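You operate a simulated robot arm through the tools that you are given. There is no shell and no other tool. Be economical: measure what you need, move in short steps, check, and stop when the job is done.

You are at the controls of a simulated robot arm. One attempt, no reset.

TASK
Lay the cream pad on the mat, swing the lens over it, uncover the lens, turn the dimmer to high.

It is judged by the outcome, as a careful person would: the job done as asked, and still so three seconds after it is handed in. It fails if anything else is knocked over, pushed out of place, dropped, spilled or broken.

THE ROBOT
A 7-joint arm with a two-finger parallel gripper, fixed in place. Base frame: the origin is at the foot of the arm, x ahead of it, y to its left, z up; the work surface is at about z = 750. Units: mm, rad, N and s.
With the tool pointing down near the work surface it reaches from about 200 to 680 mm from the base axis. Its first joint turns from -1.152 to 1.152 rad. Payload 2.4 kg.
Tool frame: the origin (TCP) lies between the finger pads and is the grasp point; the fingertips stand 30 mm ahead of it; z points along the fingers, y is the line along which they close. The gripper opens to 94 mm. The fingers are 28 mm wide and 10 mm thick; the gripper's body (50 by 96 mm) begins 55 mm behind the TCP.
Orientation is told as [roll, pitch, yaw] about the base's x, y, z axes, in that order, counted from this pose: with the fingers straight down and closing along the base's y, the tool's x points along the base's -x, its y along +y and its z along -z.

THE INTERFACE
- The arm moves only by the tool jog_arm. Its argument "targets" is a list of rows, each a list of 6 numbers: the shift along the base's x, y, z in mm, then the turn, a rotation vector about the base's x, y, z in rad. In form: [[tx, ty, tz, ax, ay, az], ...]. A call has 1 to 8 rows; each row is the pose to reach, as a shift and turn from the pose commanded when the call began. "grip" is the opening, from 0 (shut) to 1 (fully open), set as the call begins (left out, the last holds). Rows are played at 5 a second. More than 50 mm and 0.15 rad between two rows, or a gripper value outside its range, and nothing of the call is played. A pose out of reach is approached as far as the arm can. The call stops where the force on the tool passes 90 N (or 10 N more than at its start, if that is more) or the arm is blocked; 0.2 s more then pass. Each finger travels about 153 mm/s and halts on what it meets, pressing with about 34 N; the grip force reading is that of the motor and also rises with nothing between the fingers. The clock runs only during rows and for 0.2 s after the last one: add rows that repeat a pose to give the fingers time. It gives the time, the measured TCP pose, the force on the tool (base axes), the opening and the grip force at its end, in the units of the frame above (readings bear some noise), with the torque about the TCP (base axes, N m) and any sound that the robot's microphone picked up.
- Cameras (640 x 400 px; columns grow to the right, rows downward): "scene" is fixed at [32.5, 466.2, 1445.2]; the picture's right is [-0.82, -0.57, 0.00], its down [-0.36, 0.51, -0.78] and it looks along [0.45, -0.64, -0.62] (base axes); focal length 311 px, centre (320, 200). "wrist" rides on the gripper at [76, 14, -102] in the tool frame; the picture's right is [-0.18, 0.98, 0.00], its down [-0.75, -0.14, -0.64] and it looks along [-0.63, -0.12, 0.77] (tool axes); focal length 243 px, centre (320, 200). There is no depth. A picture from a camera that has moved, and an enlarged one, comes with that camera's place and axes in the base frame and with its lens. The place of the scene camera against the robot may be out by one fixed shift of up to 12 mm in any direction.
- capture(camera): a new picture of that camera. The clock stands still meanwhile.
- close_up(camera, box): a new picture of the part [left, top, right, bottom] of that camera's present view, enlarged. The clock stands still meanwhile.
- sign_off(): hands the job in; it is judged then, once.

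Go step by step. Nothing tells you positions but the pictures and the camera data: compare them with the known pose of the tool, close in by small moves and look again before you grip or let go. The budget is 120 turns and 84 pictures, counting those below and the enlarged ones. Unless the task says otherwise, let go and move clear before handing in, and close with one line.

The tools are called after "Emit:" by a JSON object that holds its "op" and its "data". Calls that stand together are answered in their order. jog_arm: Moves the arm, as the interface text tells. Its arguments: {"type":"object","properties":{"targets":{"type":"array","items":{"type":"array","items":{"type":"number"}}},"grip":{"type":"number"}},"required":["targets"]} The other tools are called the same way: capture (camera) takes a picture; close_up (camera, box) takes an enlarged picture of a part of a camera's view; sign_off () hands the job in.

At the start:

```text
time_s: 0.0
tcp_pos: [331.1, -135.8, 1136.1]
orientation: [0.0, -0.001, 0.001]
force: [0.3, -0.1, 0.4]
moment: [-0.01, -0.03, -0.02]
finger_gap: 94.1
grip_force: 0.1
```

scene: 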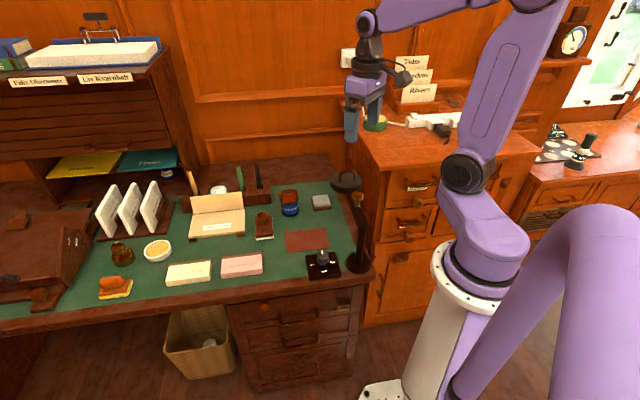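
wrist: 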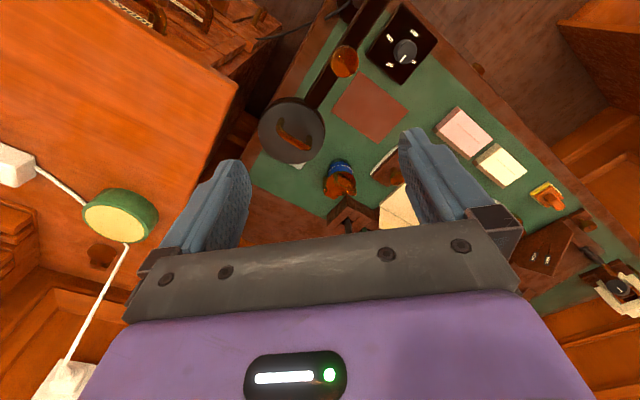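

I see a desk with a green top holding a cream pad, a pink pad, a brown-red mat, a dimmer box and a swing-arm lens with a cover. I'll enlarge the view before I measure anything.

Emit:
{"op": "close_up", "data": {"camera": "scene", "box": [150, 160, 390, 310]}}

Emit:
{"op": "close_up", "data": {"camera": "scene", "box": [260, 160, 390, 290]}}

Emit:
{"op": "close_up", "data": {"camera": "wrist", "box": [240, 0, 480, 200]}}

```text
2.67 times, centred on (270, 235) of scene
camera zoom: at [32.5, 466.2, 1445.2], right [-0.82, -0.57, 0.0], down [-0.36, 0.51, -0.78], along [0.45, -0.64, -0.62], focal length 830 px, centre (453, 107)
```

zoom: 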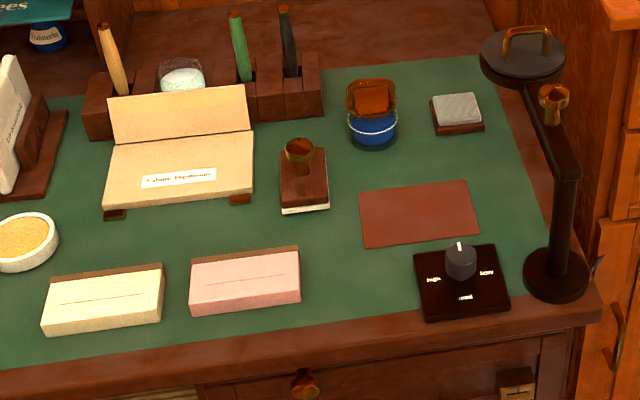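

```text
3.08 times, centred on (325, 225) of scene
camera zoom: at [32.5, 466.2, 1445.2], right [-0.82, -0.57, 0.0], down [-0.36, 0.51, -0.78], along [0.45, -0.64, -0.62], focal length 958 px, centre (305, 123)
```

zoom: 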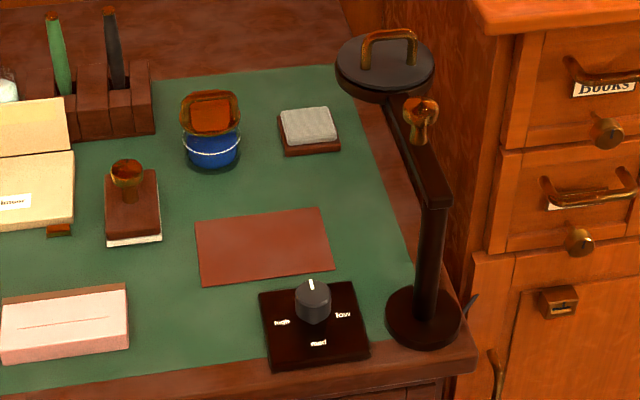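

```text
2.00 times, centred on (360, 100) of wrist
camera zoom: at [254.9, -123.2, 1239.5], right [0.18, 0.98, 0.0], down [0.75, -0.14, 0.64], along [0.63, -0.12, -0.77], focal length 485 px, centre (240, 400)
```

zoom: 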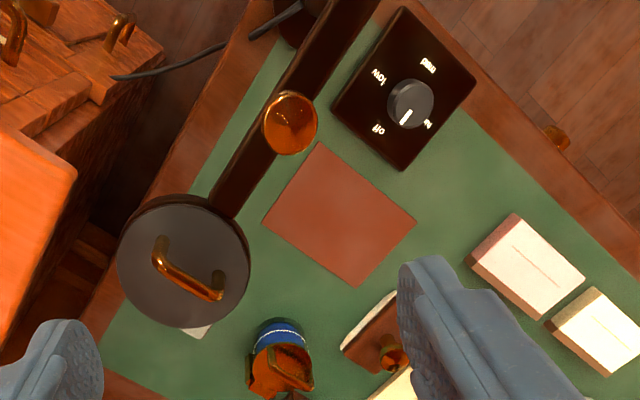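

The desk is turned about 45° to the base. I put the mat near (445,-62), the dimmer near (350,-5), the lens post near (270,-75) and the cream pad near (615,225). I'll move over the dimmer for a closer look.

Emit:
{"op": "jog_arm", "data": {"targets": [[5, 45, 0, 0, 0, 0], [10, 90, 0, 0, 0, 0], [15, 130, -20, 0, 0, 0], [19, 136, -65, 0, 0, 0], [19, 136, -110, 0, 0, 0], [19, 136, -150, 0, 0, 0]]}}

Emit:
{"op": "capture", "data": {"camera": "wrist"}}

Emit:
{"op": "close_up", "data": {"camera": "scene", "box": [150, 230, 290, 310]}}

```text
time_s: 1.4
tcp_pos: [349.8, -1.2, 986.9]
orientation: [0.001, 0.0, 0.0]
force: [-0.1, 1.3, -1.0]
moment: [0.0, 0.01, -0.01]
finger_gap: 93.9
grip_force: 0.0
```

```text
78 pictures are left
camera wrist: at [273.6, 12.6, 1089.6], right [0.18, 0.98, 0.0], down [0.75, -0.14, 0.64], along [0.63, -0.12, -0.77], focal length 243 px, centre (320, 200)
```

wrist: 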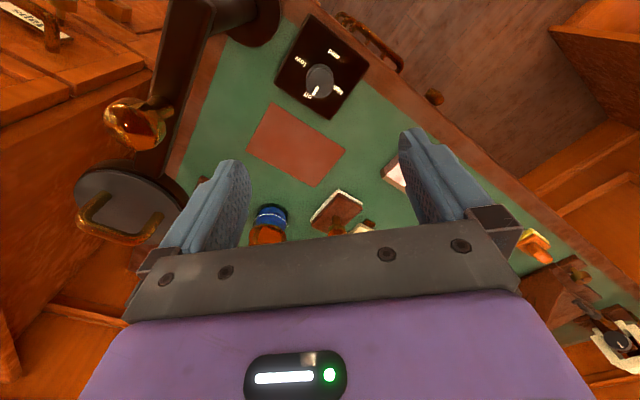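

```text
4.57 times, centred on (220, 270) of scene
camera zoom: at [32.5, 466.2, 1445.2], right [-0.82, -0.57, 0.0], down [-0.36, 0.51, -0.78], along [0.45, -0.64, -0.62], focal length 1424 px, centre (777, -120)
```

zoom: 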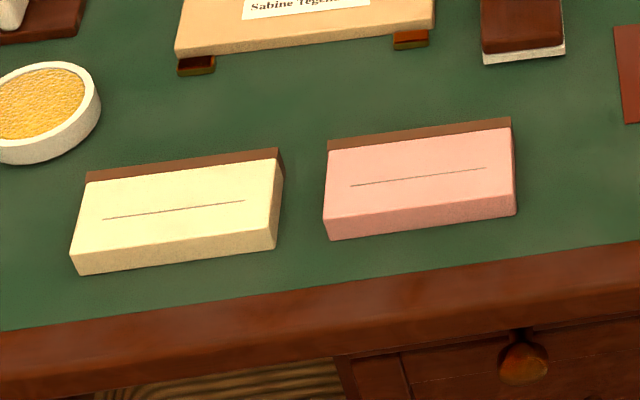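

Emit:
{"op": "close_up", "data": {"camera": "wrist", "box": [240, 0, 400, 100]}}

Emit:
{"op": "close_up", "data": {"camera": "scene", "box": [295, 230, 375, 280]}}

```text
4.00 times, centred on (320, 50) of wrist
camera zoom: at [273.6, 12.6, 1089.6], right [0.18, 0.98, 0.0], down [0.75, -0.14, 0.64], along [0.63, -0.12, -0.77], focal length 970 px, centre (320, 800)
```

zoom: 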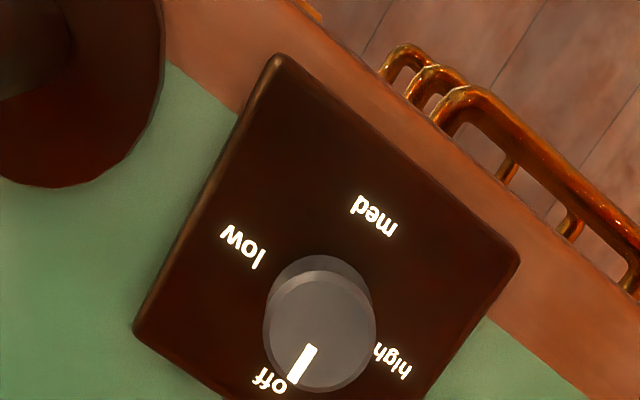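

```text
8.00 times, centred on (335, 255) of scene
camera zoom: at [32.5, 466.2, 1445.2], right [-0.82, -0.57, 0.0], down [-0.36, 0.51, -0.78], along [0.45, -0.64, -0.62], focal length 2491 px, centre (200, -240)
```

zoom: 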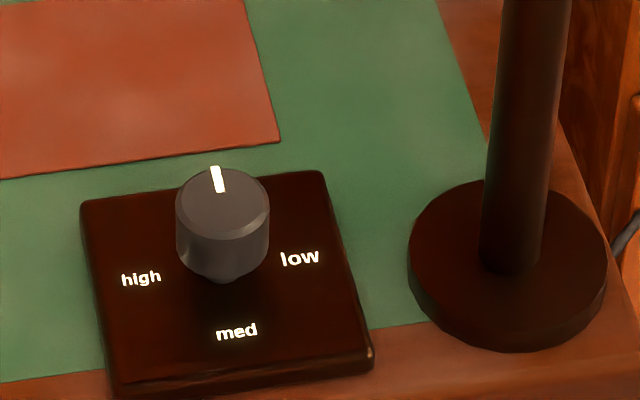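

The dimmer is at off, and low, med and high follow clockwise, so I'll turn it 270° clockwise. I'm doing it first, while the lens arm is out of the way. The knob axis is near (348,-2) with its top near z=785, so I'll line up and come down partway.

Emit:
{"op": "jog_arm", "data": {"targets": [[-1, 0, -40, 0, 0, -0.1], [-2, -0.5, -85, 0, 0, -0.2], [-2, -0.5, -125, 0, 0, -0.2], [-2, -0.5, -150, 0, 0, -0.2]], "grip": 0.62}}

Emit:
{"op": "capture", "data": {"camera": "wrist"}}

Emit:
{"op": "close_up", "data": {"camera": "scene", "box": [250, 150, 410, 290]}}

```text
time_s: 2.4
tcp_pos: [348.8, -1.1, 836.3]
orientation: [0.001, 0.0, -0.2]
force: [-0.3, 0.0, 0.1]
moment: [0.01, 0.01, 0.02]
finger_gap: 58.3
grip_force: 0.1
```

```text
74 pictures are left
camera wrist: at [276.1, 27.7, 939.5], right [0.38, 0.93, 0.0], down [0.71, -0.29, 0.64], along [0.6, -0.24, -0.77], focal length 243 px, centre (320, 200)
```

wrist: 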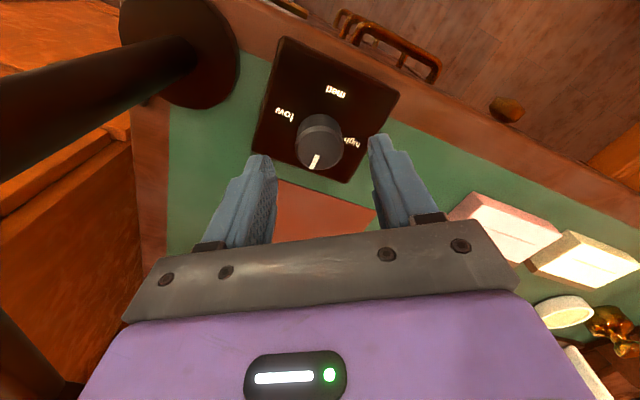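

```text
2.86 times, centred on (330, 220) of scene
camera zoom: at [32.5, 466.2, 1445.2], right [-0.82, -0.57, 0.0], down [-0.36, 0.51, -0.78], along [0.45, -0.64, -0.62], focal length 890 px, centre (291, 143)
```

zoom: 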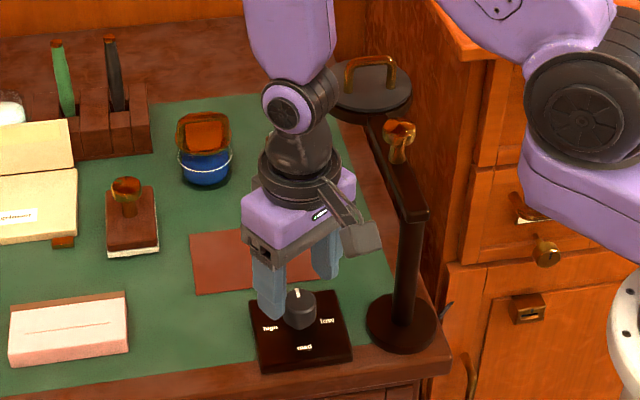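

The knob is centred between the fingers at about (347.5,-0.6). I'll come down and grip it.

Emit:
{"op": "jog_arm", "data": {"targets": [[-1, 0, -20, 0, 0, 0], [-1, 0.3, -37, 0, 0, 0]]}}

Emit:
{"op": "jog_arm", "data": {"targets": [[0, 0, 0, 0, 0, 0], [0, 0, 0, 0, 0, 0]], "grip": 0.2}}

Emit:
{"op": "capture", "data": {"camera": "wrist"}}

```text
time_s: 3.0
tcp_pos: [346.9, -0.2, 799.8]
orientation: [-0.002, 0.0, -0.199]
force: [-0.6, -0.5, 0.2]
moment: [0.01, 0.01, 0.02]
finger_gap: 57.9
grip_force: 0.1
```

```text
time_s: 3.6
tcp_pos: [347.0, -0.7, 799.0]
orientation: [-0.001, 0.0, -0.2]
force: [-3.2, -4.5, -15.5]
moment: [-0.21, -1.19, 0.01]
finger_gap: 31.3
grip_force: 44.7
```

```text
72 pictures are left
camera wrist: at [274.9, 27.9, 901.8], right [0.38, 0.93, 0.0], down [0.71, -0.29, 0.64], along [0.59, -0.24, -0.77], focal length 243 px, centre (320, 200)
```

wrist: 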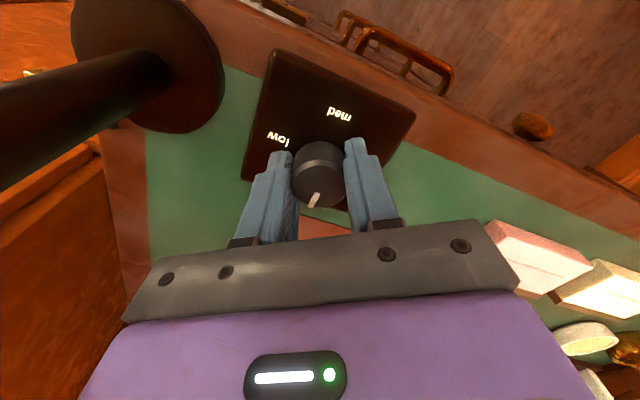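

The knob is gripped at a 31 mm opening. Now I'll turn it clockwise.

Emit:
{"op": "jog_arm", "data": {"targets": [[0, 0, 0, 0, 0, -0.147], [0, 0, 0, 0, 0, -0.294], [0, 0, 0, 0, 0, -0.441], [0, 0, 0, 0, 0, -0.588], [0, 0, 0, 0, 0, -0.735], [0, 0, 0, 0, 0, -0.882], [0, 0, 0, 0, 0, -1.029], [0, 0, 0, 0, 0, -1.176]]}}

Emit:
{"op": "capture", "data": {"camera": "wrist"}}

```text
time_s: 5.4
tcp_pos: [347.0, 0.0, 800.5]
orientation: [-0.002, 0.001, -1.376]
force: [-1.1, 21.6, 2.8]
moment: [0.8, -0.3, 0.0]
finger_gap: 31.3
grip_force: 45.4
```

```text
71 pictures are left
camera wrist: at [346.2, 76.3, 903.2], right [1.0, 0.01, 0.0], down [0.01, -0.77, 0.64], along [0.01, -0.64, -0.77], focal length 243 px, centre (320, 200)
```

wrist: 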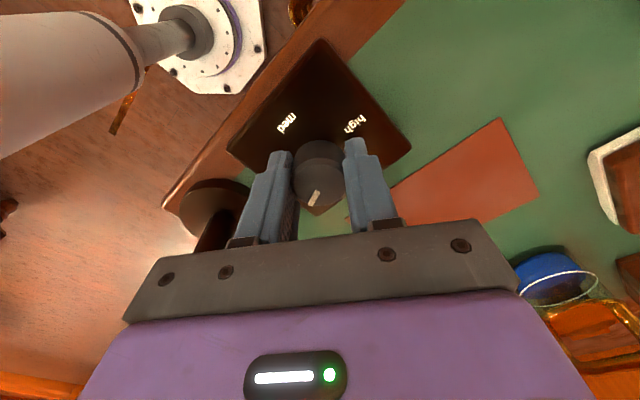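

The knob turned with the tool, and the dimmer base stayed put. I'll ease the side force and carry on.

Emit:
{"op": "jog_arm", "data": {"targets": [[0, 0.7, 0, 0, 0, -0.147], [0, 0.7, 0, 0, 0, -0.294], [0, 0.7, 0, 0, 0, -0.441], [0, 0.7, 0, 0, 0, -0.588], [0, 0.7, 0, 0, 0, -0.735], [0, 0.7, 0, 0, 0, -0.882], [0, 0.7, 0, 0, 0, -1.029], [0, 0.7, 0, 0, 0, -1.176]]}}

Emit:
{"op": "capture", "data": {"camera": "wrist"}}

```text
time_s: 7.2
tcp_pos: [347.3, -1.4, 799.4]
orientation: [0.002, -0.001, -2.556]
force: [-6.2, 10.3, 29.5]
moment: [0.49, -0.43, 0.0]
finger_gap: 31.2
grip_force: 45.0
```

```text
70 pictures are left
camera wrist: at [418.3, 29.1, 903.2], right [0.39, -0.92, 0.0], down [-0.71, -0.3, 0.64], along [-0.59, -0.25, -0.77], focal length 243 px, centre (320, 200)
```

wrist: 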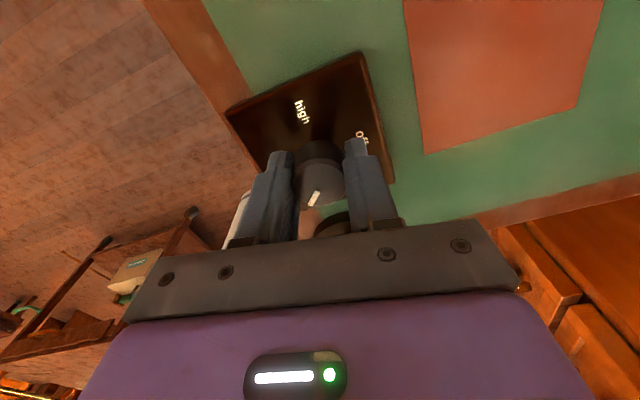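

The knob is halfway, at 135°. I'll release it, rotate back and regrip.

Emit:
{"op": "jog_arm", "data": {"targets": [[0, 0, 0, 0, 0, 0], [0, 0, 2, 0, 0, 0], [0, 0, 2, 0, 0, 0.147], [0, 0, 2, 0, 0, 0.294], [0, 0, 2, 0, 0, 0.441], [0, 0, 2, 0, 0, 0.588], [0, 0, 2, 0, 0, 0.735], [0, 0, 2, 0, 0, 0.882]], "grip": 0.62}}

Emit:
{"op": "jog_arm", "data": {"targets": [[0, 0, 0, 0, 0, 0.147], [0, 0, 0, 0, 0, 0.294], [0, 0, 0, 0, 0, 0.441], [0, 0, 0, 0, 0, 0.588], [0, 0, 0, 0, 0, 0.735], [0, 0, 0, 0, 0, 0.882], [0, 0, 0, 0, 0, 1.029], [0, 0, 0, 0, 0, 1.176]]}}

Emit:
{"op": "jog_arm", "data": {"targets": [[0, 0, 0, 0, 0, 0.147], [0, 0, 0, 0, 0, 0.294]]}}

Emit:
{"op": "capture", "data": {"camera": "wrist"}}

```text
time_s: 9.0
tcp_pos: [345.7, -0.0, 801.8]
orientation: [0.001, -0.001, -1.666]
force: [0.3, 0.4, -0.4]
moment: [-0.01, 0.01, -0.02]
finger_gap: 58.1
grip_force: 0.1
```

```text
time_s: 10.8
tcp_pos: [348.3, -0.4, 802.0]
orientation: [-0.002, 0.001, -0.49]
force: [-0.2, 0.8, 0.0]
moment: [0.0, -0.03, -0.01]
finger_gap: 58.1
grip_force: 0.0
```

```text
time_s: 11.4
tcp_pos: [348.9, -0.9, 802.0]
orientation: [-0.001, 0.0, -0.198]
force: [0.6, 0.5, -0.2]
moment: [0.0, 0.01, -0.01]
finger_gap: 58.3
grip_force: 0.1
```

```text
69 pictures are left
camera wrist: at [276.3, 27.3, 904.7], right [0.37, 0.93, 0.0], down [0.71, -0.29, 0.64], along [0.6, -0.24, -0.77], focal length 243 px, centre (320, 200)
```

wrist: 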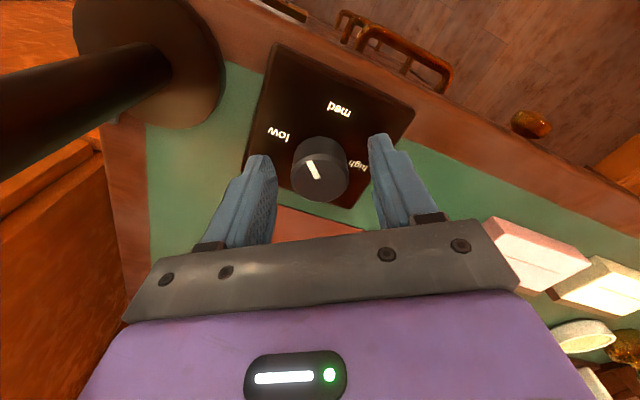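

The pointer now sits between low and med. I'll grip again and turn the remaining 135°.

Emit:
{"op": "jog_arm", "data": {"targets": [[-1, 0.3, -1, 0, 0, 0], [-1, 0.3, -1, 0, 0, 0], [-1, 0.3, -1, 0, 0, 0]], "grip": 0.2}}

Emit:
{"op": "jog_arm", "data": {"targets": [[0, 0, 0, 0, 0, -0.147], [0, 0, 0, 0, 0, -0.294], [0, 0, 0, 0, 0, -0.441], [0, 0, 0, 0, 0, -0.588], [0, 0, 0, 0, 0, -0.735], [0, 0, 0, 0, 0, -0.882], [0, 0, 0, 0, 0, -1.029], [0, 0, 0, 0, 0, -1.176]]}}

Emit:
{"op": "jog_arm", "data": {"targets": [[0, 0.7, 0, 0, 0, -0.147], [0, 0.7, 0, 0, 0, -0.294], [0, 0.7, 0, 0, 0, -0.441], [0, 0.7, 0, 0, 0, -0.588], [0, 0.7, 0, 0, 0, -0.735], [0, 0.7, 0, 0, 0, -0.882], [0, 0.7, 0, 0, 0, -1.029], [0, 0.7, 0, 0, 0, -1.18]]}}

Emit:
{"op": "capture", "data": {"camera": "wrist"}}

```text
time_s: 12.2
tcp_pos: [349.3, -1.3, 800.8]
orientation: [0.001, -0.002, -0.2]
force: [4.4, 5.0, 34.0]
moment: [0.0, -0.01, 0.04]
finger_gap: 31.2
grip_force: 45.5
```

```text
time_s: 14.0
tcp_pos: [347.5, -1.7, 800.9]
orientation: [0.001, 0.0, -1.38]
force: [10.6, -26.9, -1.5]
moment: [-0.89, -0.03, -0.02]
finger_gap: 31.4
grip_force: 45.4
```

```text
refused: row 8 steps farther than a row can; nothing moved
```

```text
68 pictures are left
camera wrist: at [346.5, 75.1, 903.9], right [1.0, 0.0, 0.0], down [0.0, -0.77, 0.64], along [0.0, -0.64, -0.77], focal length 243 px, centre (320, 200)
```

wrist: 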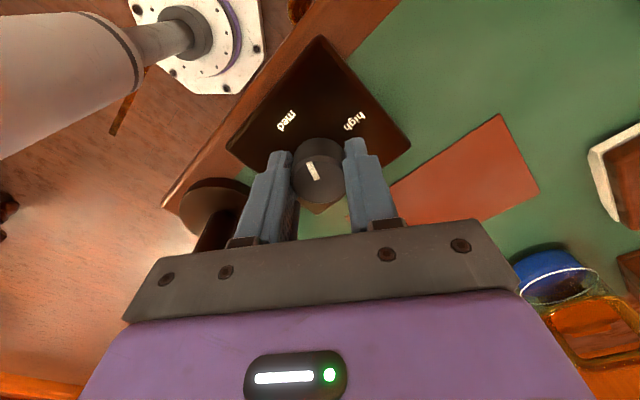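

Emit:
{"op": "jog_arm", "data": {"targets": [[0, -0.7, 0, 0, 0, -0.147], [0, -0.7, 0, 0, 0, -0.294], [0, -0.7, 0, 0, 0, -0.441], [0, -0.7, 0, 0, 0, -0.588], [0, -0.7, 0, 0, 0, -0.735], [0, -0.7, 0, 0, 0, -0.882], [0, -0.7, 0, 0, 0, -1.029], [0, -0.7, 0, 0, 0, -1.176]]}}

Emit:
{"op": "capture", "data": {"camera": "wrist"}}

Emit:
{"op": "close_up", "data": {"camera": "scene", "box": [295, 230, 375, 280]}}

```text
time_s: 15.8
tcp_pos: [345.6, -2.2, 801.3]
orientation: [0.0, -0.001, -2.555]
force: [1.4, -17.4, 17.6]
moment: [0.18, -1.08, 0.07]
finger_gap: 31.5
grip_force: 44.8
```

```text
67 pictures are left
camera wrist: at [417.4, 28.3, 903.9], right [0.39, -0.92, 0.0], down [-0.71, -0.3, 0.64], along [-0.59, -0.25, -0.77], focal length 243 px, centre (320, 200)
```

wrist: 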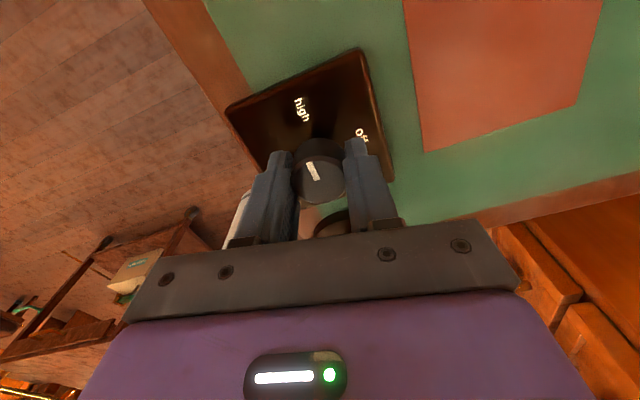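

```text
8.00 times, centred on (335, 255) of scene
camera zoom: at [32.3, 465.8, 1445.4], right [-0.82, -0.57, 0.0], down [-0.35, 0.51, -0.78], along [0.45, -0.64, -0.62], focal length 2491 px, centre (200, -240)
```

zoom: 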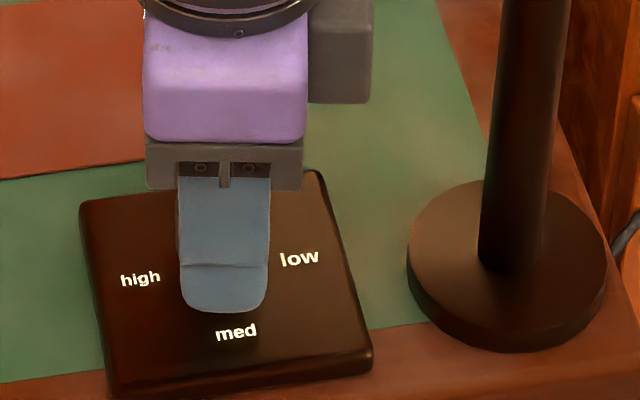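

The pointer lines up with "high". I'll release, rise and check.

Emit:
{"op": "jog_arm", "data": {"targets": [[0, 0, 0, 0, 0, 0], [0, 0, 2, 0, 0, 0], [0, 0, 40, 0, 0, 0], [0, 0, 85, 0, 0, 0], [0, 0, 130, 0, 0, 0.147], [0, 0, 150, 0, 0, 0.294], [0, 0, 150, 0, 0, 0.441], [0, 0, 150, 0, 0, 0.588]], "grip": 0.62}}

Emit:
{"op": "capture", "data": {"camera": "wrist"}}

Emit:
{"op": "close_up", "data": {"camera": "scene", "box": [295, 230, 375, 280]}}

```text
time_s: 17.6
tcp_pos: [345.7, -0.6, 950.8]
orientation: [0.001, 0.0, -1.962]
force: [0.0, 0.8, 0.6]
moment: [-0.01, 0.01, -0.01]
finger_gap: 58.2
grip_force: 0.0
```

```text
65 pictures are left
camera wrist: at [387.7, 64.3, 1053.0], right [0.84, -0.54, 0.0], down [-0.42, -0.64, 0.64], along [-0.35, -0.54, -0.77], focal length 243 px, centre (320, 200)
```

wrist: 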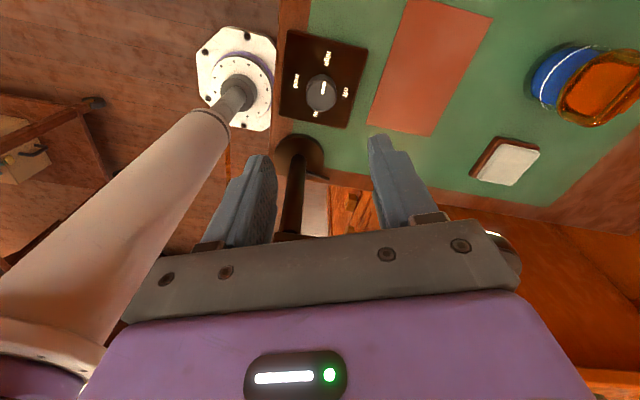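

```text
8.00 times, centred on (335, 255) of scene
camera zoom: at [32.5, 466.2, 1445.2], right [-0.82, -0.57, 0.0], down [-0.36, 0.51, -0.78], along [0.45, -0.64, -0.62], focal length 2491 px, centre (200, -240)
```

zoom: 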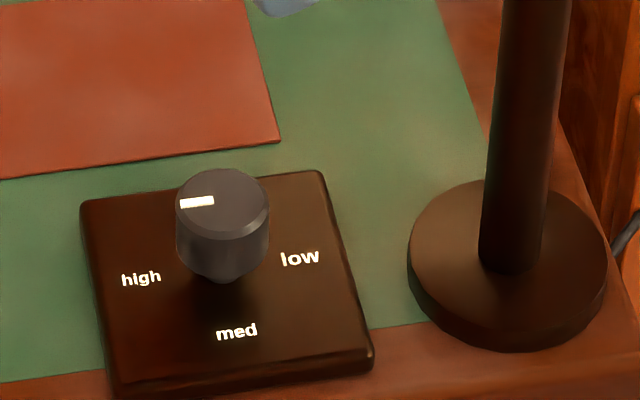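

The dimmer now points to high and its base hasn't moved. Next is the cream pad, near (627,231), about 114×60 mm with its long side at 45°. I'll rotate the tool to yaw +45° while moving toward it.

Emit:
{"op": "jog_arm", "data": {"targets": [[0, 10, 20, 0, 0, 0.147], [10, 20, 40, 0, 0, 0.294], [20, 30, 40, 0, 0, 0.441], [30, 40, 40, 0, 0, 0.588], [40, 50, 40, 0, 0, 0.735], [50, 60, 40, 0, 0, 0.882], [60, 70, 40, 0, 0, 1.029], [70, 80, 40, 0, 0, 1.176]], "grip": 1.0}}

Emit:
{"op": "jog_arm", "data": {"targets": [[10, 10, 0, 0, 0, 0.147], [20, 20, 0, 0, 0, 0.294], [30, 30, 0, 0, 0, 0.441], [40, 40, 0, 0, 0, 0.588], [50, 50, 0, 0, 0, 0.735], [60, 60, 0, 0, 0, 0.882], [70, 70, 0, 0, 0, 1.029], [80, 80, 0, 0, 0, 1.176]]}}

Emit:
{"op": "jog_arm", "data": {"targets": [[20, 10, -20, 0, 0, 0.131], [40, 30, -40, 0, 0, 0.262], [60, 50, -60, 0, 0, 0.395]]}}

Emit:
{"op": "capture", "data": {"camera": "wrist"}}

```text
time_s: 19.4
tcp_pos: [416.8, 78.2, 991.0]
orientation: [0.0, 0.0, -0.786]
force: [0.1, 0.3, 0.0]
moment: [0.01, 0.01, 0.04]
finger_gap: 93.8
grip_force: 0.2
```

```text
time_s: 21.2
tcp_pos: [496.6, 160.8, 989.9]
orientation: [-0.001, -0.002, 0.391]
force: [-0.6, 0.2, 0.4]
moment: [0.0, 0.01, -0.01]
finger_gap: 93.7
grip_force: 0.1
```

```text
time_s: 22.0
tcp_pos: [558.3, 206.5, 930.1]
orientation: [0.001, -0.001, 0.786]
force: [0.6, 0.1, 0.1]
moment: [-0.01, 0.01, -0.03]
finger_gap: 93.9
grip_force: 0.2
```

```text
63 pictures are left
camera wrist: at [495.0, 162.7, 1033.0], right [-0.56, 0.83, 0.0], down [0.63, 0.43, 0.64], along [0.53, 0.36, -0.77], focal length 243 px, centre (320, 200)
```

wrist: 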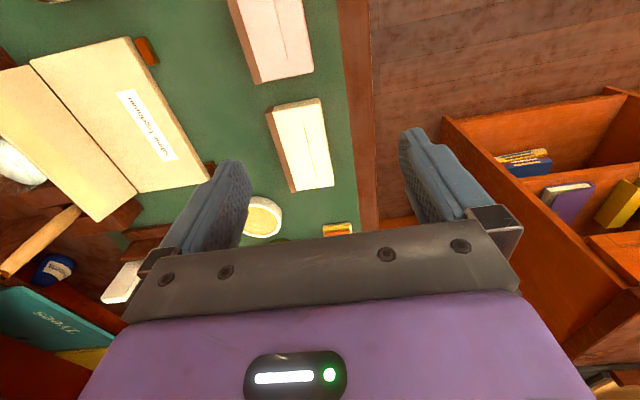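

Emit:
{"op": "close_up", "data": {"camera": "wrist", "box": [220, 80, 380, 200]}}

```text
3.33 times, centred on (300, 140) of wrist
camera zoom: at [495.0, 162.7, 1033.0], right [-0.56, 0.83, 0.0], down [0.63, 0.43, 0.64], along [0.53, 0.36, -0.77], focal length 809 px, centre (387, 400)
```

zoom: 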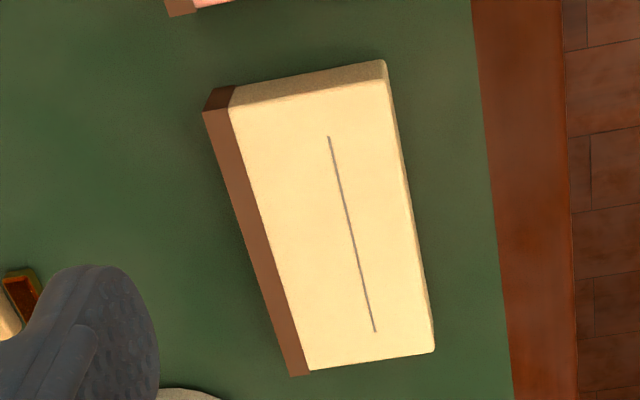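

The cream pad's centre is about (627,228), 110×60 mm at 45°. I'll move above it, come down and check.

Emit:
{"op": "jog_arm", "data": {"targets": [[35, 11, 0, 0, 0, 0], [69, 22, -20, 0, 0, 0], [69, 22, -60, 0, 0, 0], [69, 22, -95, 0, 0, 0]]}}

Emit:
{"op": "capture", "data": {"camera": "wrist"}}

Emit:
{"op": "close_up", "data": {"camera": "scene", "box": [90, 200, 270, 310]}}

```text
time_s: 23.0
tcp_pos: [624.7, 228.7, 835.3]
orientation: [-0.001, 0.0, 0.783]
force: [-1.3, 0.1, 0.3]
moment: [-0.02, 0.0, -0.04]
finger_gap: 93.9
grip_force: 0.1
```

```text
61 pictures are left
camera wrist: at [561.8, 185.9, 938.2], right [-0.56, 0.83, 0.0], down [0.63, 0.43, 0.64], along [0.53, 0.36, -0.77], focal length 243 px, centre (320, 200)
```

wrist: 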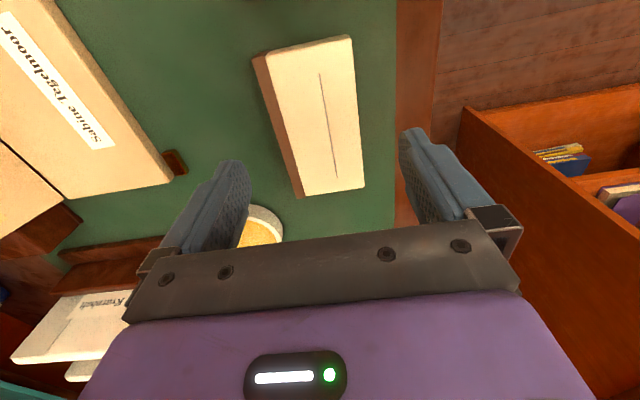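

```text
3.56 times, centred on (180, 255) of scene
camera zoom: at [32.5, 466.2, 1445.2], right [-0.82, -0.57, 0.0], down [-0.36, 0.51, -0.78], along [0.45, -0.64, -0.62], focal length 1107 px, centre (818, 4)
```

zoom: 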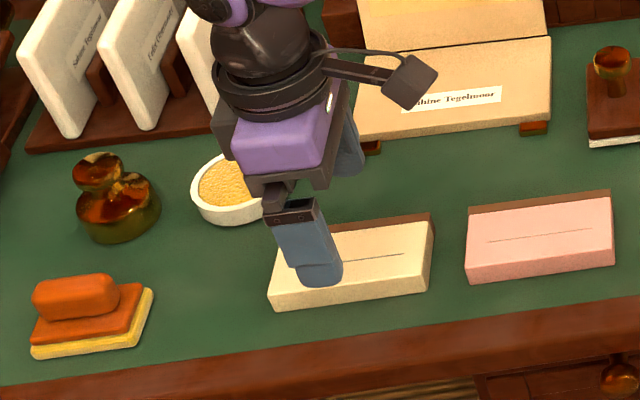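

Both views agree on a centre of (626,229) and a top at z≈770. I'll come down and grip the pad.

Emit:
{"op": "jog_arm", "data": {"targets": [[1, 0, -25, 0, 0, 0], [1, 0, -43, 0, 0, 0], [1, 0, -50, 0, 0, 0]]}}

Emit:
{"op": "capture", "data": {"camera": "wrist"}}

```text
time_s: 23.8
tcp_pos: [625.8, 230.2, 784.4]
orientation: [0.002, -0.002, 0.785]
force: [-0.3, -0.1, 0.4]
moment: [0.03, 0.0, -0.01]
finger_gap: 94.1
grip_force: 0.0
```

```text
59 pictures are left
camera wrist: at [561.3, 186.3, 888.0], right [-0.56, 0.83, 0.0], down [0.63, 0.43, 0.64], along [0.53, 0.36, -0.77], focal length 243 px, centre (320, 200)
```

wrist: 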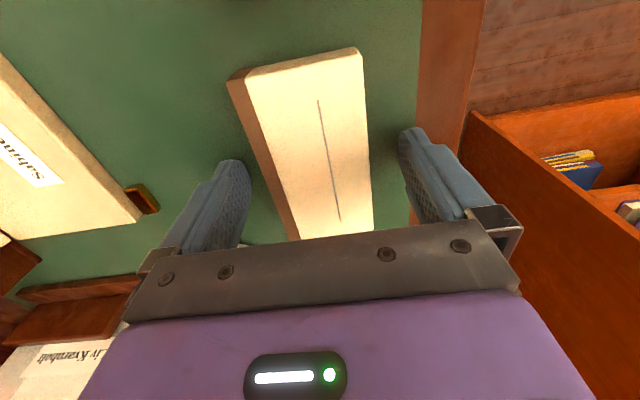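

Emit:
{"op": "jog_arm", "data": {"targets": [[0, 0, 0, 0, 0, 0], [0, 0, 0, 0, 0, 0], [0, 0, 0, 0, 0, 0]], "grip": 0.4}}

Emit:
{"op": "jog_arm", "data": {"targets": [[0, 0, 10, 0, 0, 0], [0, 0, 30, 0, 0, 0]]}}

Emit:
{"op": "capture", "data": {"camera": "wrist"}}

Emit:
{"op": "close_up", "data": {"camera": "scene", "box": [90, 200, 270, 310]}}

```text
time_s: 24.6
tcp_pos: [626.3, 229.5, 785.6]
orientation: [0.001, 0.002, 0.783]
force: [-0.2, -0.5, -0.3]
moment: [0.01, 0.03, 0.02]
finger_gap: 59.2
grip_force: 33.6
```

```text
time_s: 25.2
tcp_pos: [626.1, 231.2, 814.4]
orientation: [0.0, 0.001, 0.781]
force: [1.0, -0.3, -0.7]
moment: [-0.01, 0.03, 0.01]
finger_gap: 59.2
grip_force: 34.2
```

```text
58 pictures are left
camera wrist: at [561.1, 187.1, 918.3], right [-0.56, 0.83, 0.0], down [0.63, 0.43, 0.64], along [0.53, 0.36, -0.77], focal length 243 px, centre (320, 200)
```

wrist: 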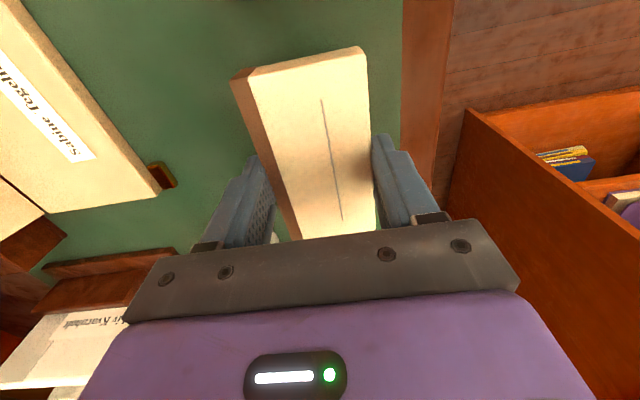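

```text
3.56 times, centred on (180, 255) of scene
camera zoom: at [32.5, 466.2, 1445.2], right [-0.82, -0.57, 0.0], down [-0.36, 0.51, -0.78], along [0.45, -0.64, -0.62], focal length 1107 px, centre (818, 4)
```

zoom: 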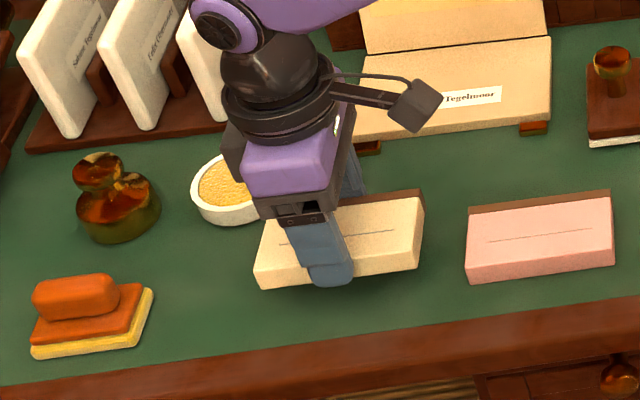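

The pad is held squarely. I measure the mat centre at about (445,-57), so I'll lift and carry the pad there.

Emit:
{"op": "jog_arm", "data": {"targets": [[0, 0, 45, 0, 0, 0], [-5, -10, 86, 0, 0, 0], [-30, -50, 96, 0, 0, 0], [-55, -90, 96, 0, 0, 0], [-80, -130, 96, 0, 0, 0], [-105, -170, 96, 0, 0, 0], [-130, -210, 96, 0, 0, 0], [-155, -248, 96, 0, 0, 0]]}}

Emit:
{"op": "jog_arm", "data": {"targets": [[-25, -39, 0, 0, 0, 0], [-25, -39, -35, 0, 0, 0]]}}

Emit:
{"op": "close_up", "data": {"camera": "scene", "box": [240, 140, 400, 280]}}

Emit:
{"op": "capture", "data": {"camera": "wrist"}}

```text
time_s: 27.0
tcp_pos: [473.2, -17.8, 912.0]
orientation: [0.0, 0.001, 0.783]
force: [-0.2, 0.0, -1.4]
moment: [0.01, 0.01, -0.02]
finger_gap: 59.3
grip_force: 34.0
```

```text
time_s: 27.6
tcp_pos: [445.2, -53.6, 876.2]
orientation: [0.0, 0.0, 0.787]
force: [-0.2, 0.0, -0.8]
moment: [0.01, 0.02, 0.04]
finger_gap: 59.2
grip_force: 33.2
```

```text
2.86 times, centred on (320, 210) of scene
camera zoom: at [32.5, 466.2, 1445.2], right [-0.82, -0.57, 0.0], down [-0.36, 0.51, -0.78], along [0.45, -0.64, -0.62], focal length 890 px, centre (320, 171)
```

zoom: 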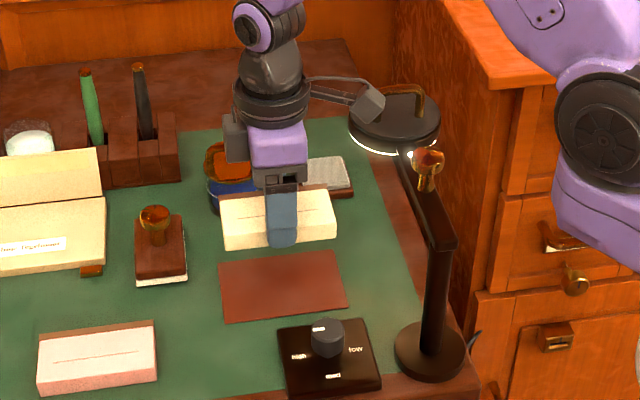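

```text
55 pictures are left
camera wrist: at [381.0, -97.4, 978.8], right [-0.56, 0.83, 0.0], down [0.63, 0.43, 0.64], along [0.53, 0.36, -0.77], focal length 243 px, centre (320, 200)
```

wrist: 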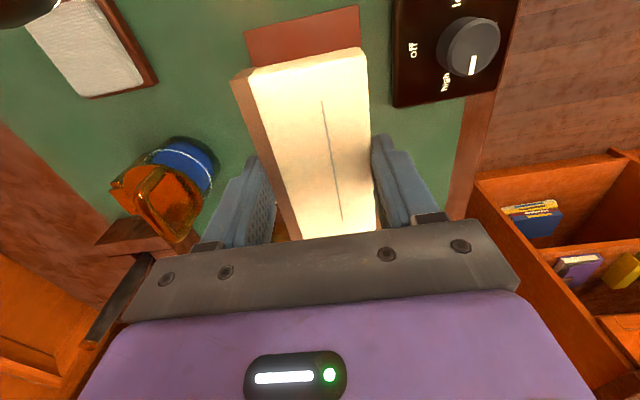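

The pad is above the mat, and the lamp ring glows now that the dimmer is on high. I'll lower the pad with a slight correction.

Emit:
{"op": "jog_arm", "data": {"targets": [[-0.5, -2, -30, 0, 0, 0], [-0.5, -2, -55, 0, 0, 0], [-0.5, -2, -70, 0, 0, 0]]}}

Emit:
{"op": "close_up", "data": {"camera": "scene", "box": [270, 200, 370, 270]}}

Emit:
{"op": "capture", "data": {"camera": "wrist"}}

```text
time_s: 28.4
tcp_pos: [444.9, -58.7, 806.3]
orientation: [0.002, 0.0, 0.785]
force: [-0.6, -0.7, -1.9]
moment: [0.02, -0.02, 0.0]
finger_gap: 59.0
grip_force: 34.6
```

```text
5.71 times, centred on (320, 235) of scene
camera zoom: at [32.5, 466.2, 1445.2], right [-0.82, -0.57, 0.0], down [-0.36, 0.51, -0.78], along [0.45, -0.64, -0.62], focal length 1780 px, centre (320, 0)
```

zoom: 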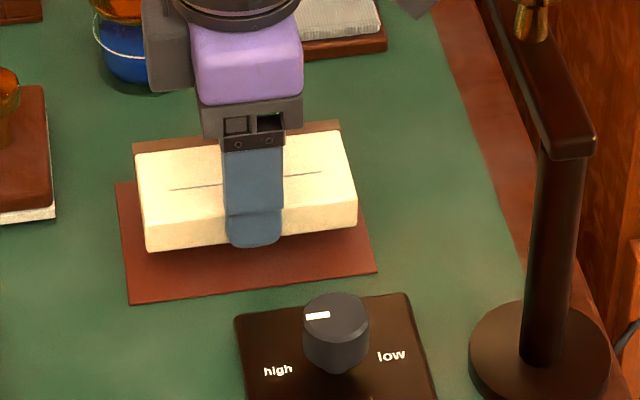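

```text
53 pictures are left
camera wrist: at [380.7, -102.7, 909.1], right [-0.56, 0.83, 0.0], down [0.63, 0.43, 0.64], along [0.53, 0.36, -0.77], focal length 243 px, centre (320, 200)
```

wrist: 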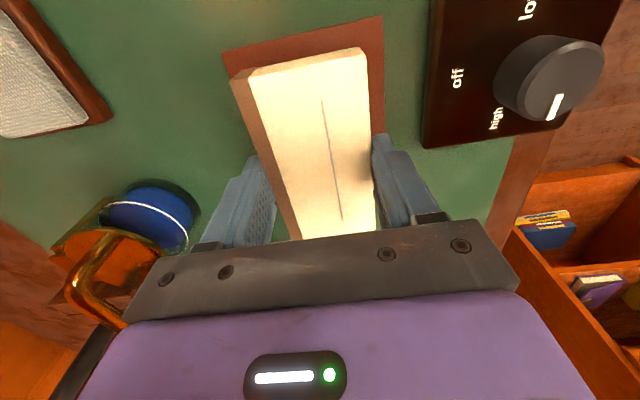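

Emit:
{"op": "jog_arm", "data": {"targets": [[0, 0, -12, 0, 0, 0], [0, 0, -16, 0, 0, 0], [0, 0, -18, 0, 0, 0]]}}

Emit:
{"op": "close_up", "data": {"camera": "scene", "box": [270, 200, 370, 270]}}

```text
time_s: 29.2
tcp_pos: [445.3, -58.1, 787.6]
orientation: [-0.001, -0.001, 0.781]
force: [0.7, -0.5, -1.5]
moment: [-0.01, 0.01, 0.02]
finger_gap: 59.2
grip_force: 34.2
```

```text
5.71 times, centred on (320, 235) of scene
camera zoom: at [32.5, 466.2, 1445.2], right [-0.82, -0.57, 0.0], down [-0.36, 0.51, -0.78], along [0.45, -0.64, -0.62], focal length 1780 px, centre (320, 0)
```

zoom: 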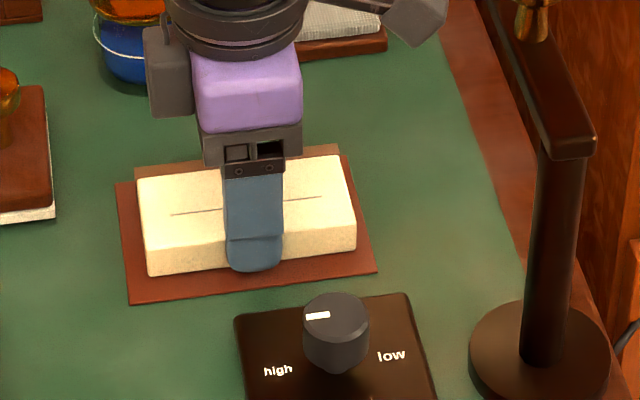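

Emit:
{"op": "jog_arm", "data": {"targets": [[0, 0, -1, 0, 0, 0], [0, 0, -1.5, 0, 0, 0]]}}

Emit:
{"op": "jog_arm", "data": {"targets": [[0, 0, -0.7, 0, 0, 0], [0, 0, -1, 0, 0, 0]]}}

```text
time_s: 29.8
tcp_pos: [445.7, -58.3, 788.2]
orientation: [-0.001, -0.001, 0.786]
force: [-4.4, 3.6, 12.1]
moment: [0.4, -0.3, 0.16]
finger_gap: 59.2
grip_force: 34.4
```

```text
time_s: 30.4
tcp_pos: [444.2, -58.4, 787.0]
orientation: [-0.001, 0.0, 0.782]
force: [-7.5, 1.6, 27.2]
moment: [0.04, 0.2, 0.18]
finger_gap: 59.3
grip_force: 34.5
```

The pad is seated on the mat. I'll release it and rise.

Emit:
{"op": "jog_arm", "data": {"targets": [[0, 0, 1, 0, 0, 0], [0, 0, 1, 0, 0, 0], [0, 0, 1, 0, 0, 0], [0, 0, 20, 0, 0, 0], [0, 0, 60, 0, 0, 0], [0, 0, 105, 0, 0, 0], [0, 0, 150, 0, 0, 0]], "grip": 0.95}}

Emit:
{"op": "jog_arm", "data": {"targets": [[0, 0, 45, 0, 0, -0.14], [0, 0, 90, 0, 0, -0.28], [-20, -10, 130, 0, 0, -0.42], [-40, -20, 150, 0, 0, -0.56], [-60, -30, 160, 0, 0, -0.7]]}}

Emit:
{"op": "capture", "data": {"camera": "wrist"}}

Emit:
{"op": "close_up", "data": {"camera": "scene", "box": [270, 160, 390, 280]}}

```text
time_s: 32.0
tcp_pos: [447.1, -56.9, 935.7]
orientation: [0.002, 0.0, 0.783]
force: [-0.1, 0.2, 0.4]
moment: [-0.02, 0.0, 0.0]
finger_gap: 89.1
grip_force: 0.0
```

```text
time_s: 33.2
tcp_pos: [384.8, -84.8, 1096.4]
orientation: [0.0, 0.0, 0.079]
force: [-0.5, 0.7, 0.0]
moment: [-0.01, 0.0, -0.01]
finger_gap: 89.5
grip_force: 0.0
```

```text
51 pictures are left
camera wrist: at [307.6, -78.1, 1198.9], right [0.11, 0.99, 0.0], down [0.76, -0.08, 0.64], along [0.64, -0.07, -0.77], focal length 243 px, centre (320, 200)
```

wrist: 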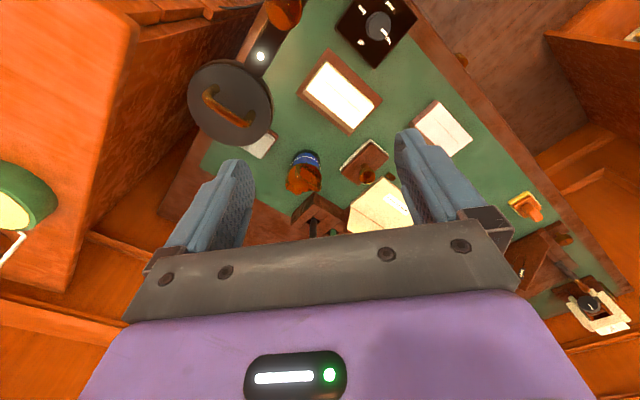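

```text
3.33 times, centred on (330, 220) of scene
camera zoom: at [32.5, 466.2, 1445.2], right [-0.82, -0.57, 0.0], down [-0.36, 0.51, -0.78], along [0.45, -0.64, -0.62], focal length 1038 px, centre (287, 133)
```

zoom: 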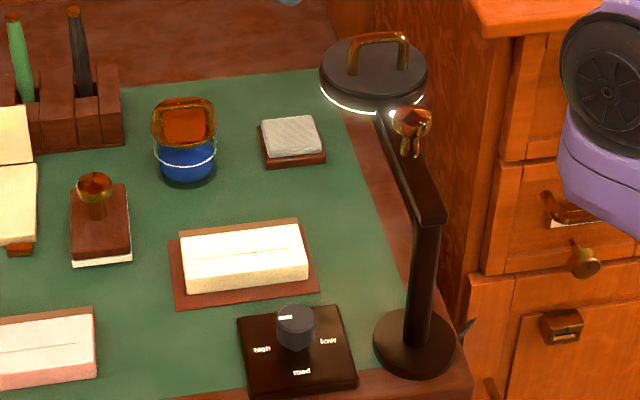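

The pad lies centred on the mat. I triangulate the lens cap to (388,-188,921), the amber swing knob to (313,-108,951) and the post to (267,-67). I'll hover over the swing knob with the tool at yaw -45°.

Emit:
{"op": "jog_arm", "data": {"targets": [[-12, -4, 0, 0, 0, -0.145], [-24, -8, 0, 0, 0, -0.29], [-36, -12, 0, 0, 0, -0.435], [-48, -16, 0, 0, 0, -0.58], [-60, -20, -20, 0, 0, -0.725], [-72, -24, -50, 0, 0, -0.87]], "grip": 0.55}}

Emit:
{"op": "capture", "data": {"camera": "wrist"}}

Emit:
{"op": "close_up", "data": {"camera": "wrist", "box": [220, 0, 420, 160]}}

```text
time_s: 34.6
tcp_pos: [313.6, -111.0, 1044.8]
orientation: [0.0, -0.001, -0.791]
force: [-0.1, -0.7, -0.9]
moment: [0.0, -0.02, 0.02]
finger_gap: 51.6
grip_force: 0.0
```

```text
49 pictures are left
camera wrist: at [270.2, -48.3, 1148.7], right [0.83, 0.56, 0.0], down [0.43, -0.63, 0.64], along [0.36, -0.53, -0.77], focal length 243 px, centre (320, 200)
```

wrist: 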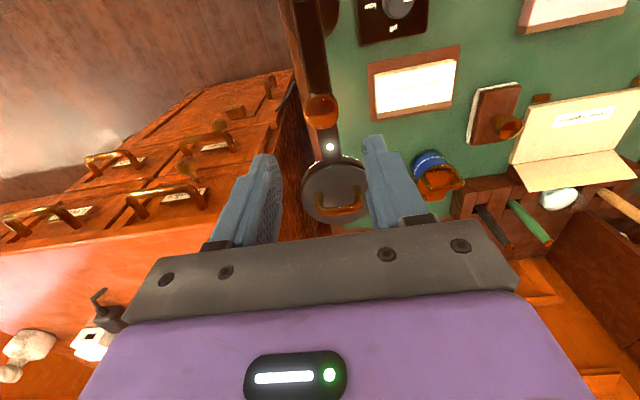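

```text
2.50 times, centred on (320, 80) of wrist
camera zoom: at [270.2, -48.3, 1148.7], right [0.83, 0.56, 0.0], down [0.43, -0.63, 0.64], along [0.36, -0.53, -0.77], focal length 606 px, centre (320, 500)
```

zoom: 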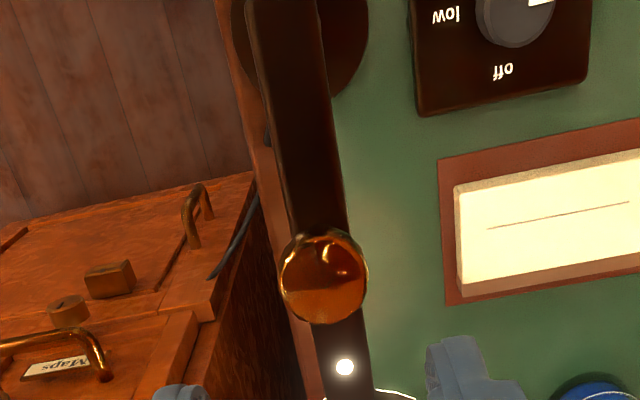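

The knob is centred at about (311.5,-108). I'll come down with the fingers on either side of it.

Emit:
{"op": "jog_arm", "data": {"targets": [[-2, 2.7, -45, 0, 0, 0], [-2, 2.7, -80, 0, 0, 0], [-2, 2.7, -98, 0, 0, 0]]}}

Emit:
{"op": "capture", "data": {"camera": "wrist"}}

Emit:
{"op": "close_up", "data": {"camera": "scene", "box": [290, 140, 410, 260]}}

```text
time_s: 35.4
tcp_pos: [313.1, -108.8, 947.9]
orientation: [0.0, -0.001, -0.788]
force: [-0.3, 1.7, -0.5]
moment: [0.01, 0.0, 0.0]
finger_gap: 51.7
grip_force: 0.0
```

```text
47 pictures are left
camera wrist: at [269.0, -45.3, 1050.2], right [0.83, 0.56, 0.0], down [0.43, -0.63, 0.64], along [0.36, -0.53, -0.77], focal length 243 px, centre (320, 200)
```

wrist: 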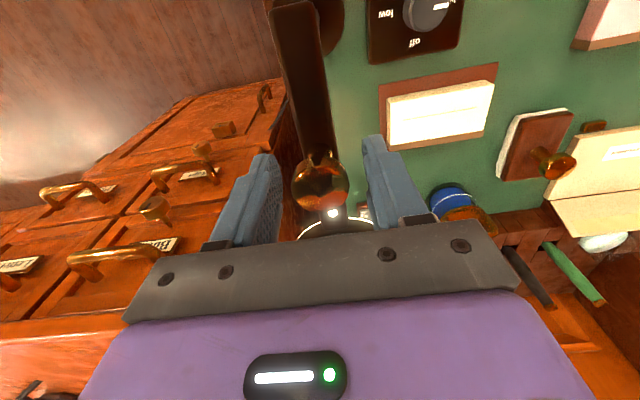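

```text
3.33 times, centred on (350, 200) of scene
camera zoom: at [32.5, 466.2, 1445.2], right [-0.82, -0.57, 0.0], down [-0.36, 0.51, -0.78], along [0.45, -0.64, -0.62], focal length 1038 px, centre (220, 200)
```

zoom: 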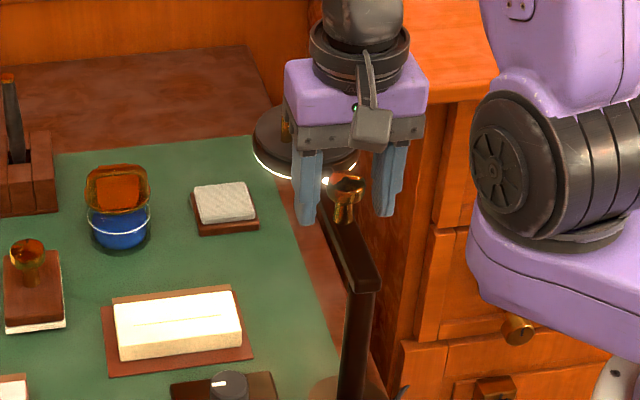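

The knob is between the fingers. I'll close them loosely around it and swing it along its arc about the post in two parts.

Emit:
{"op": "jog_arm", "data": {"targets": [[0, 0, 0, 0, 0, 0], [0, 0, 0, 0, 0, 0], [2.85, 3.1, 0, 0, 0, 0.0705], [5.5, 6.5, 0, 0, 0, 0.141], [7.9, 10, 0, 0, 0, 0.2115], [10, 13.6, 0, 0, 0, 0.282], [11.9, 17.4, 0, 0, 0, 0.3525], [13.5, 21.35, 0, 0, 0, 0.423]], "grip": 0.35}}

Emit:
{"op": "capture", "data": {"camera": "wrist"}}

Emit:
{"op": "close_up", "data": {"camera": "scene", "box": [270, 140, 410, 280]}}

```text
time_s: 37.2
tcp_pos: [325.9, -88.6, 948.4]
orientation: [0.0, -0.003, -0.364]
force: [0.1, -3.0, -1.0]
moment: [-0.05, -0.04, 0.04]
finger_gap: 34.7
grip_force: 1.1
```

```text
45 pictures are left
camera wrist: at [259.7, -49.0, 1050.8], right [0.52, 0.85, 0.0], down [0.65, -0.4, 0.64], along [0.55, -0.34, -0.77], focal length 243 px, centre (320, 200)
```

wrist: 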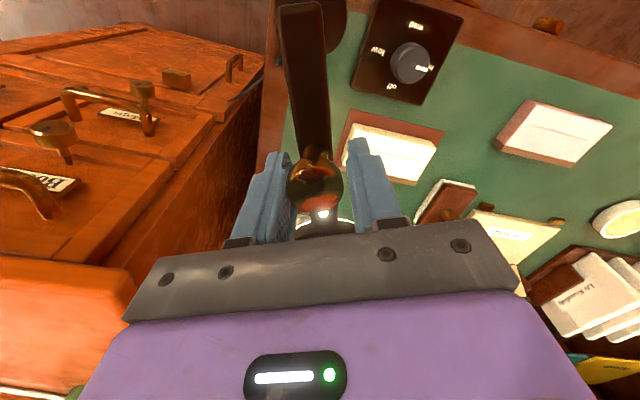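

```text
2.86 times, centred on (340, 210) of scene
camera zoom: at [32.5, 466.1, 1445.3], right [-0.82, -0.57, 0.0], down [-0.36, 0.51, -0.78], along [0.45, -0.64, -0.62], focal length 890 px, centre (263, 171)
```

zoom: 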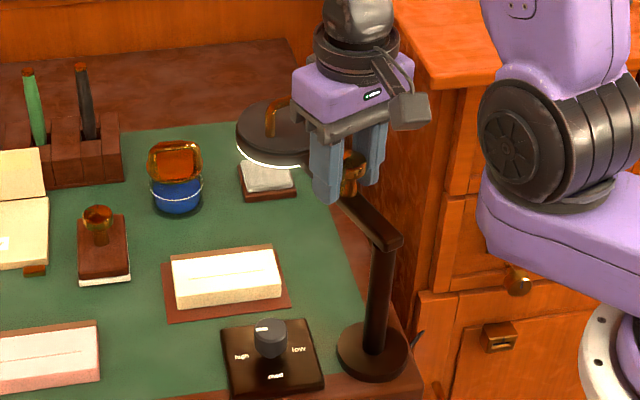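

The lens follows well. Continuing the arc.

Emit:
{"op": "jog_arm", "data": {"targets": [[1.3, 4, 0, 0, 0, 0.0705], [2.3, 8.15, 0, 0, 0, 0.141], [3.1, 12.3, 0, 0, 0, 0.2115], [3.5, 16.5, 0, 0, 0, 0.282], [3.7, 20.8, 0, 0, 0, 0.3525], [3.5, 25, 0, 0, 0, 0.423], [3.4, 26.5, 0, 0, 0, 0.445], [3.4, 26.5, 0, 0, 0, 0.445]]}}

Emit:
{"op": "capture", "data": {"camera": "wrist"}}

Emit:
{"op": "close_up", "data": {"camera": "scene", "box": [270, 140, 410, 280]}}

```text
time_s: 39.0
tcp_pos: [330.1, -61.6, 949.4]
orientation: [-0.001, 0.0, 0.083]
force: [0.2, -1.6, -0.4]
moment: [0.01, 0.01, -0.03]
finger_gap: 34.0
grip_force: 1.6
```

```text
43 pictures are left
camera wrist: at [252.1, -54.6, 1051.8], right [0.1, 0.99, 0.0], down [0.76, -0.08, 0.64], along [0.64, -0.07, -0.77], focal length 243 px, centre (320, 200)
```

wrist: 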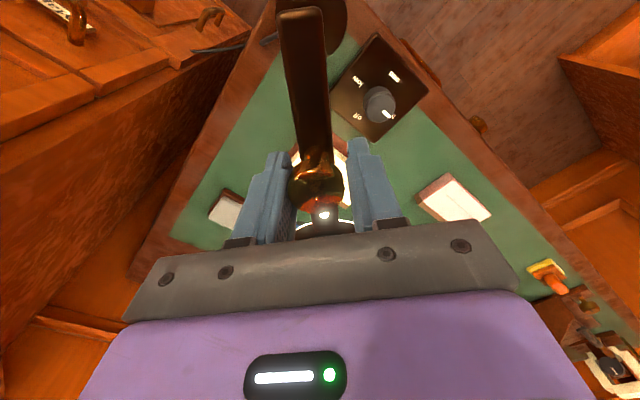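

```text
2.86 times, centred on (340, 210) of scene
camera zoom: at [32.5, 466.1, 1445.3], right [-0.82, -0.57, 0.0], down [-0.36, 0.51, -0.78], along [0.45, -0.64, -0.62], focal length 890 px, centre (263, 171)
```

zoom: 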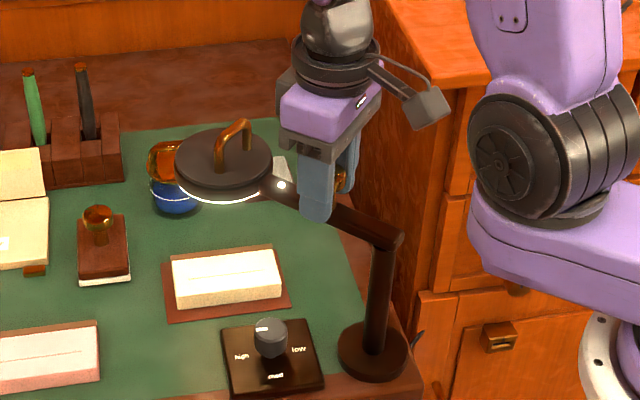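

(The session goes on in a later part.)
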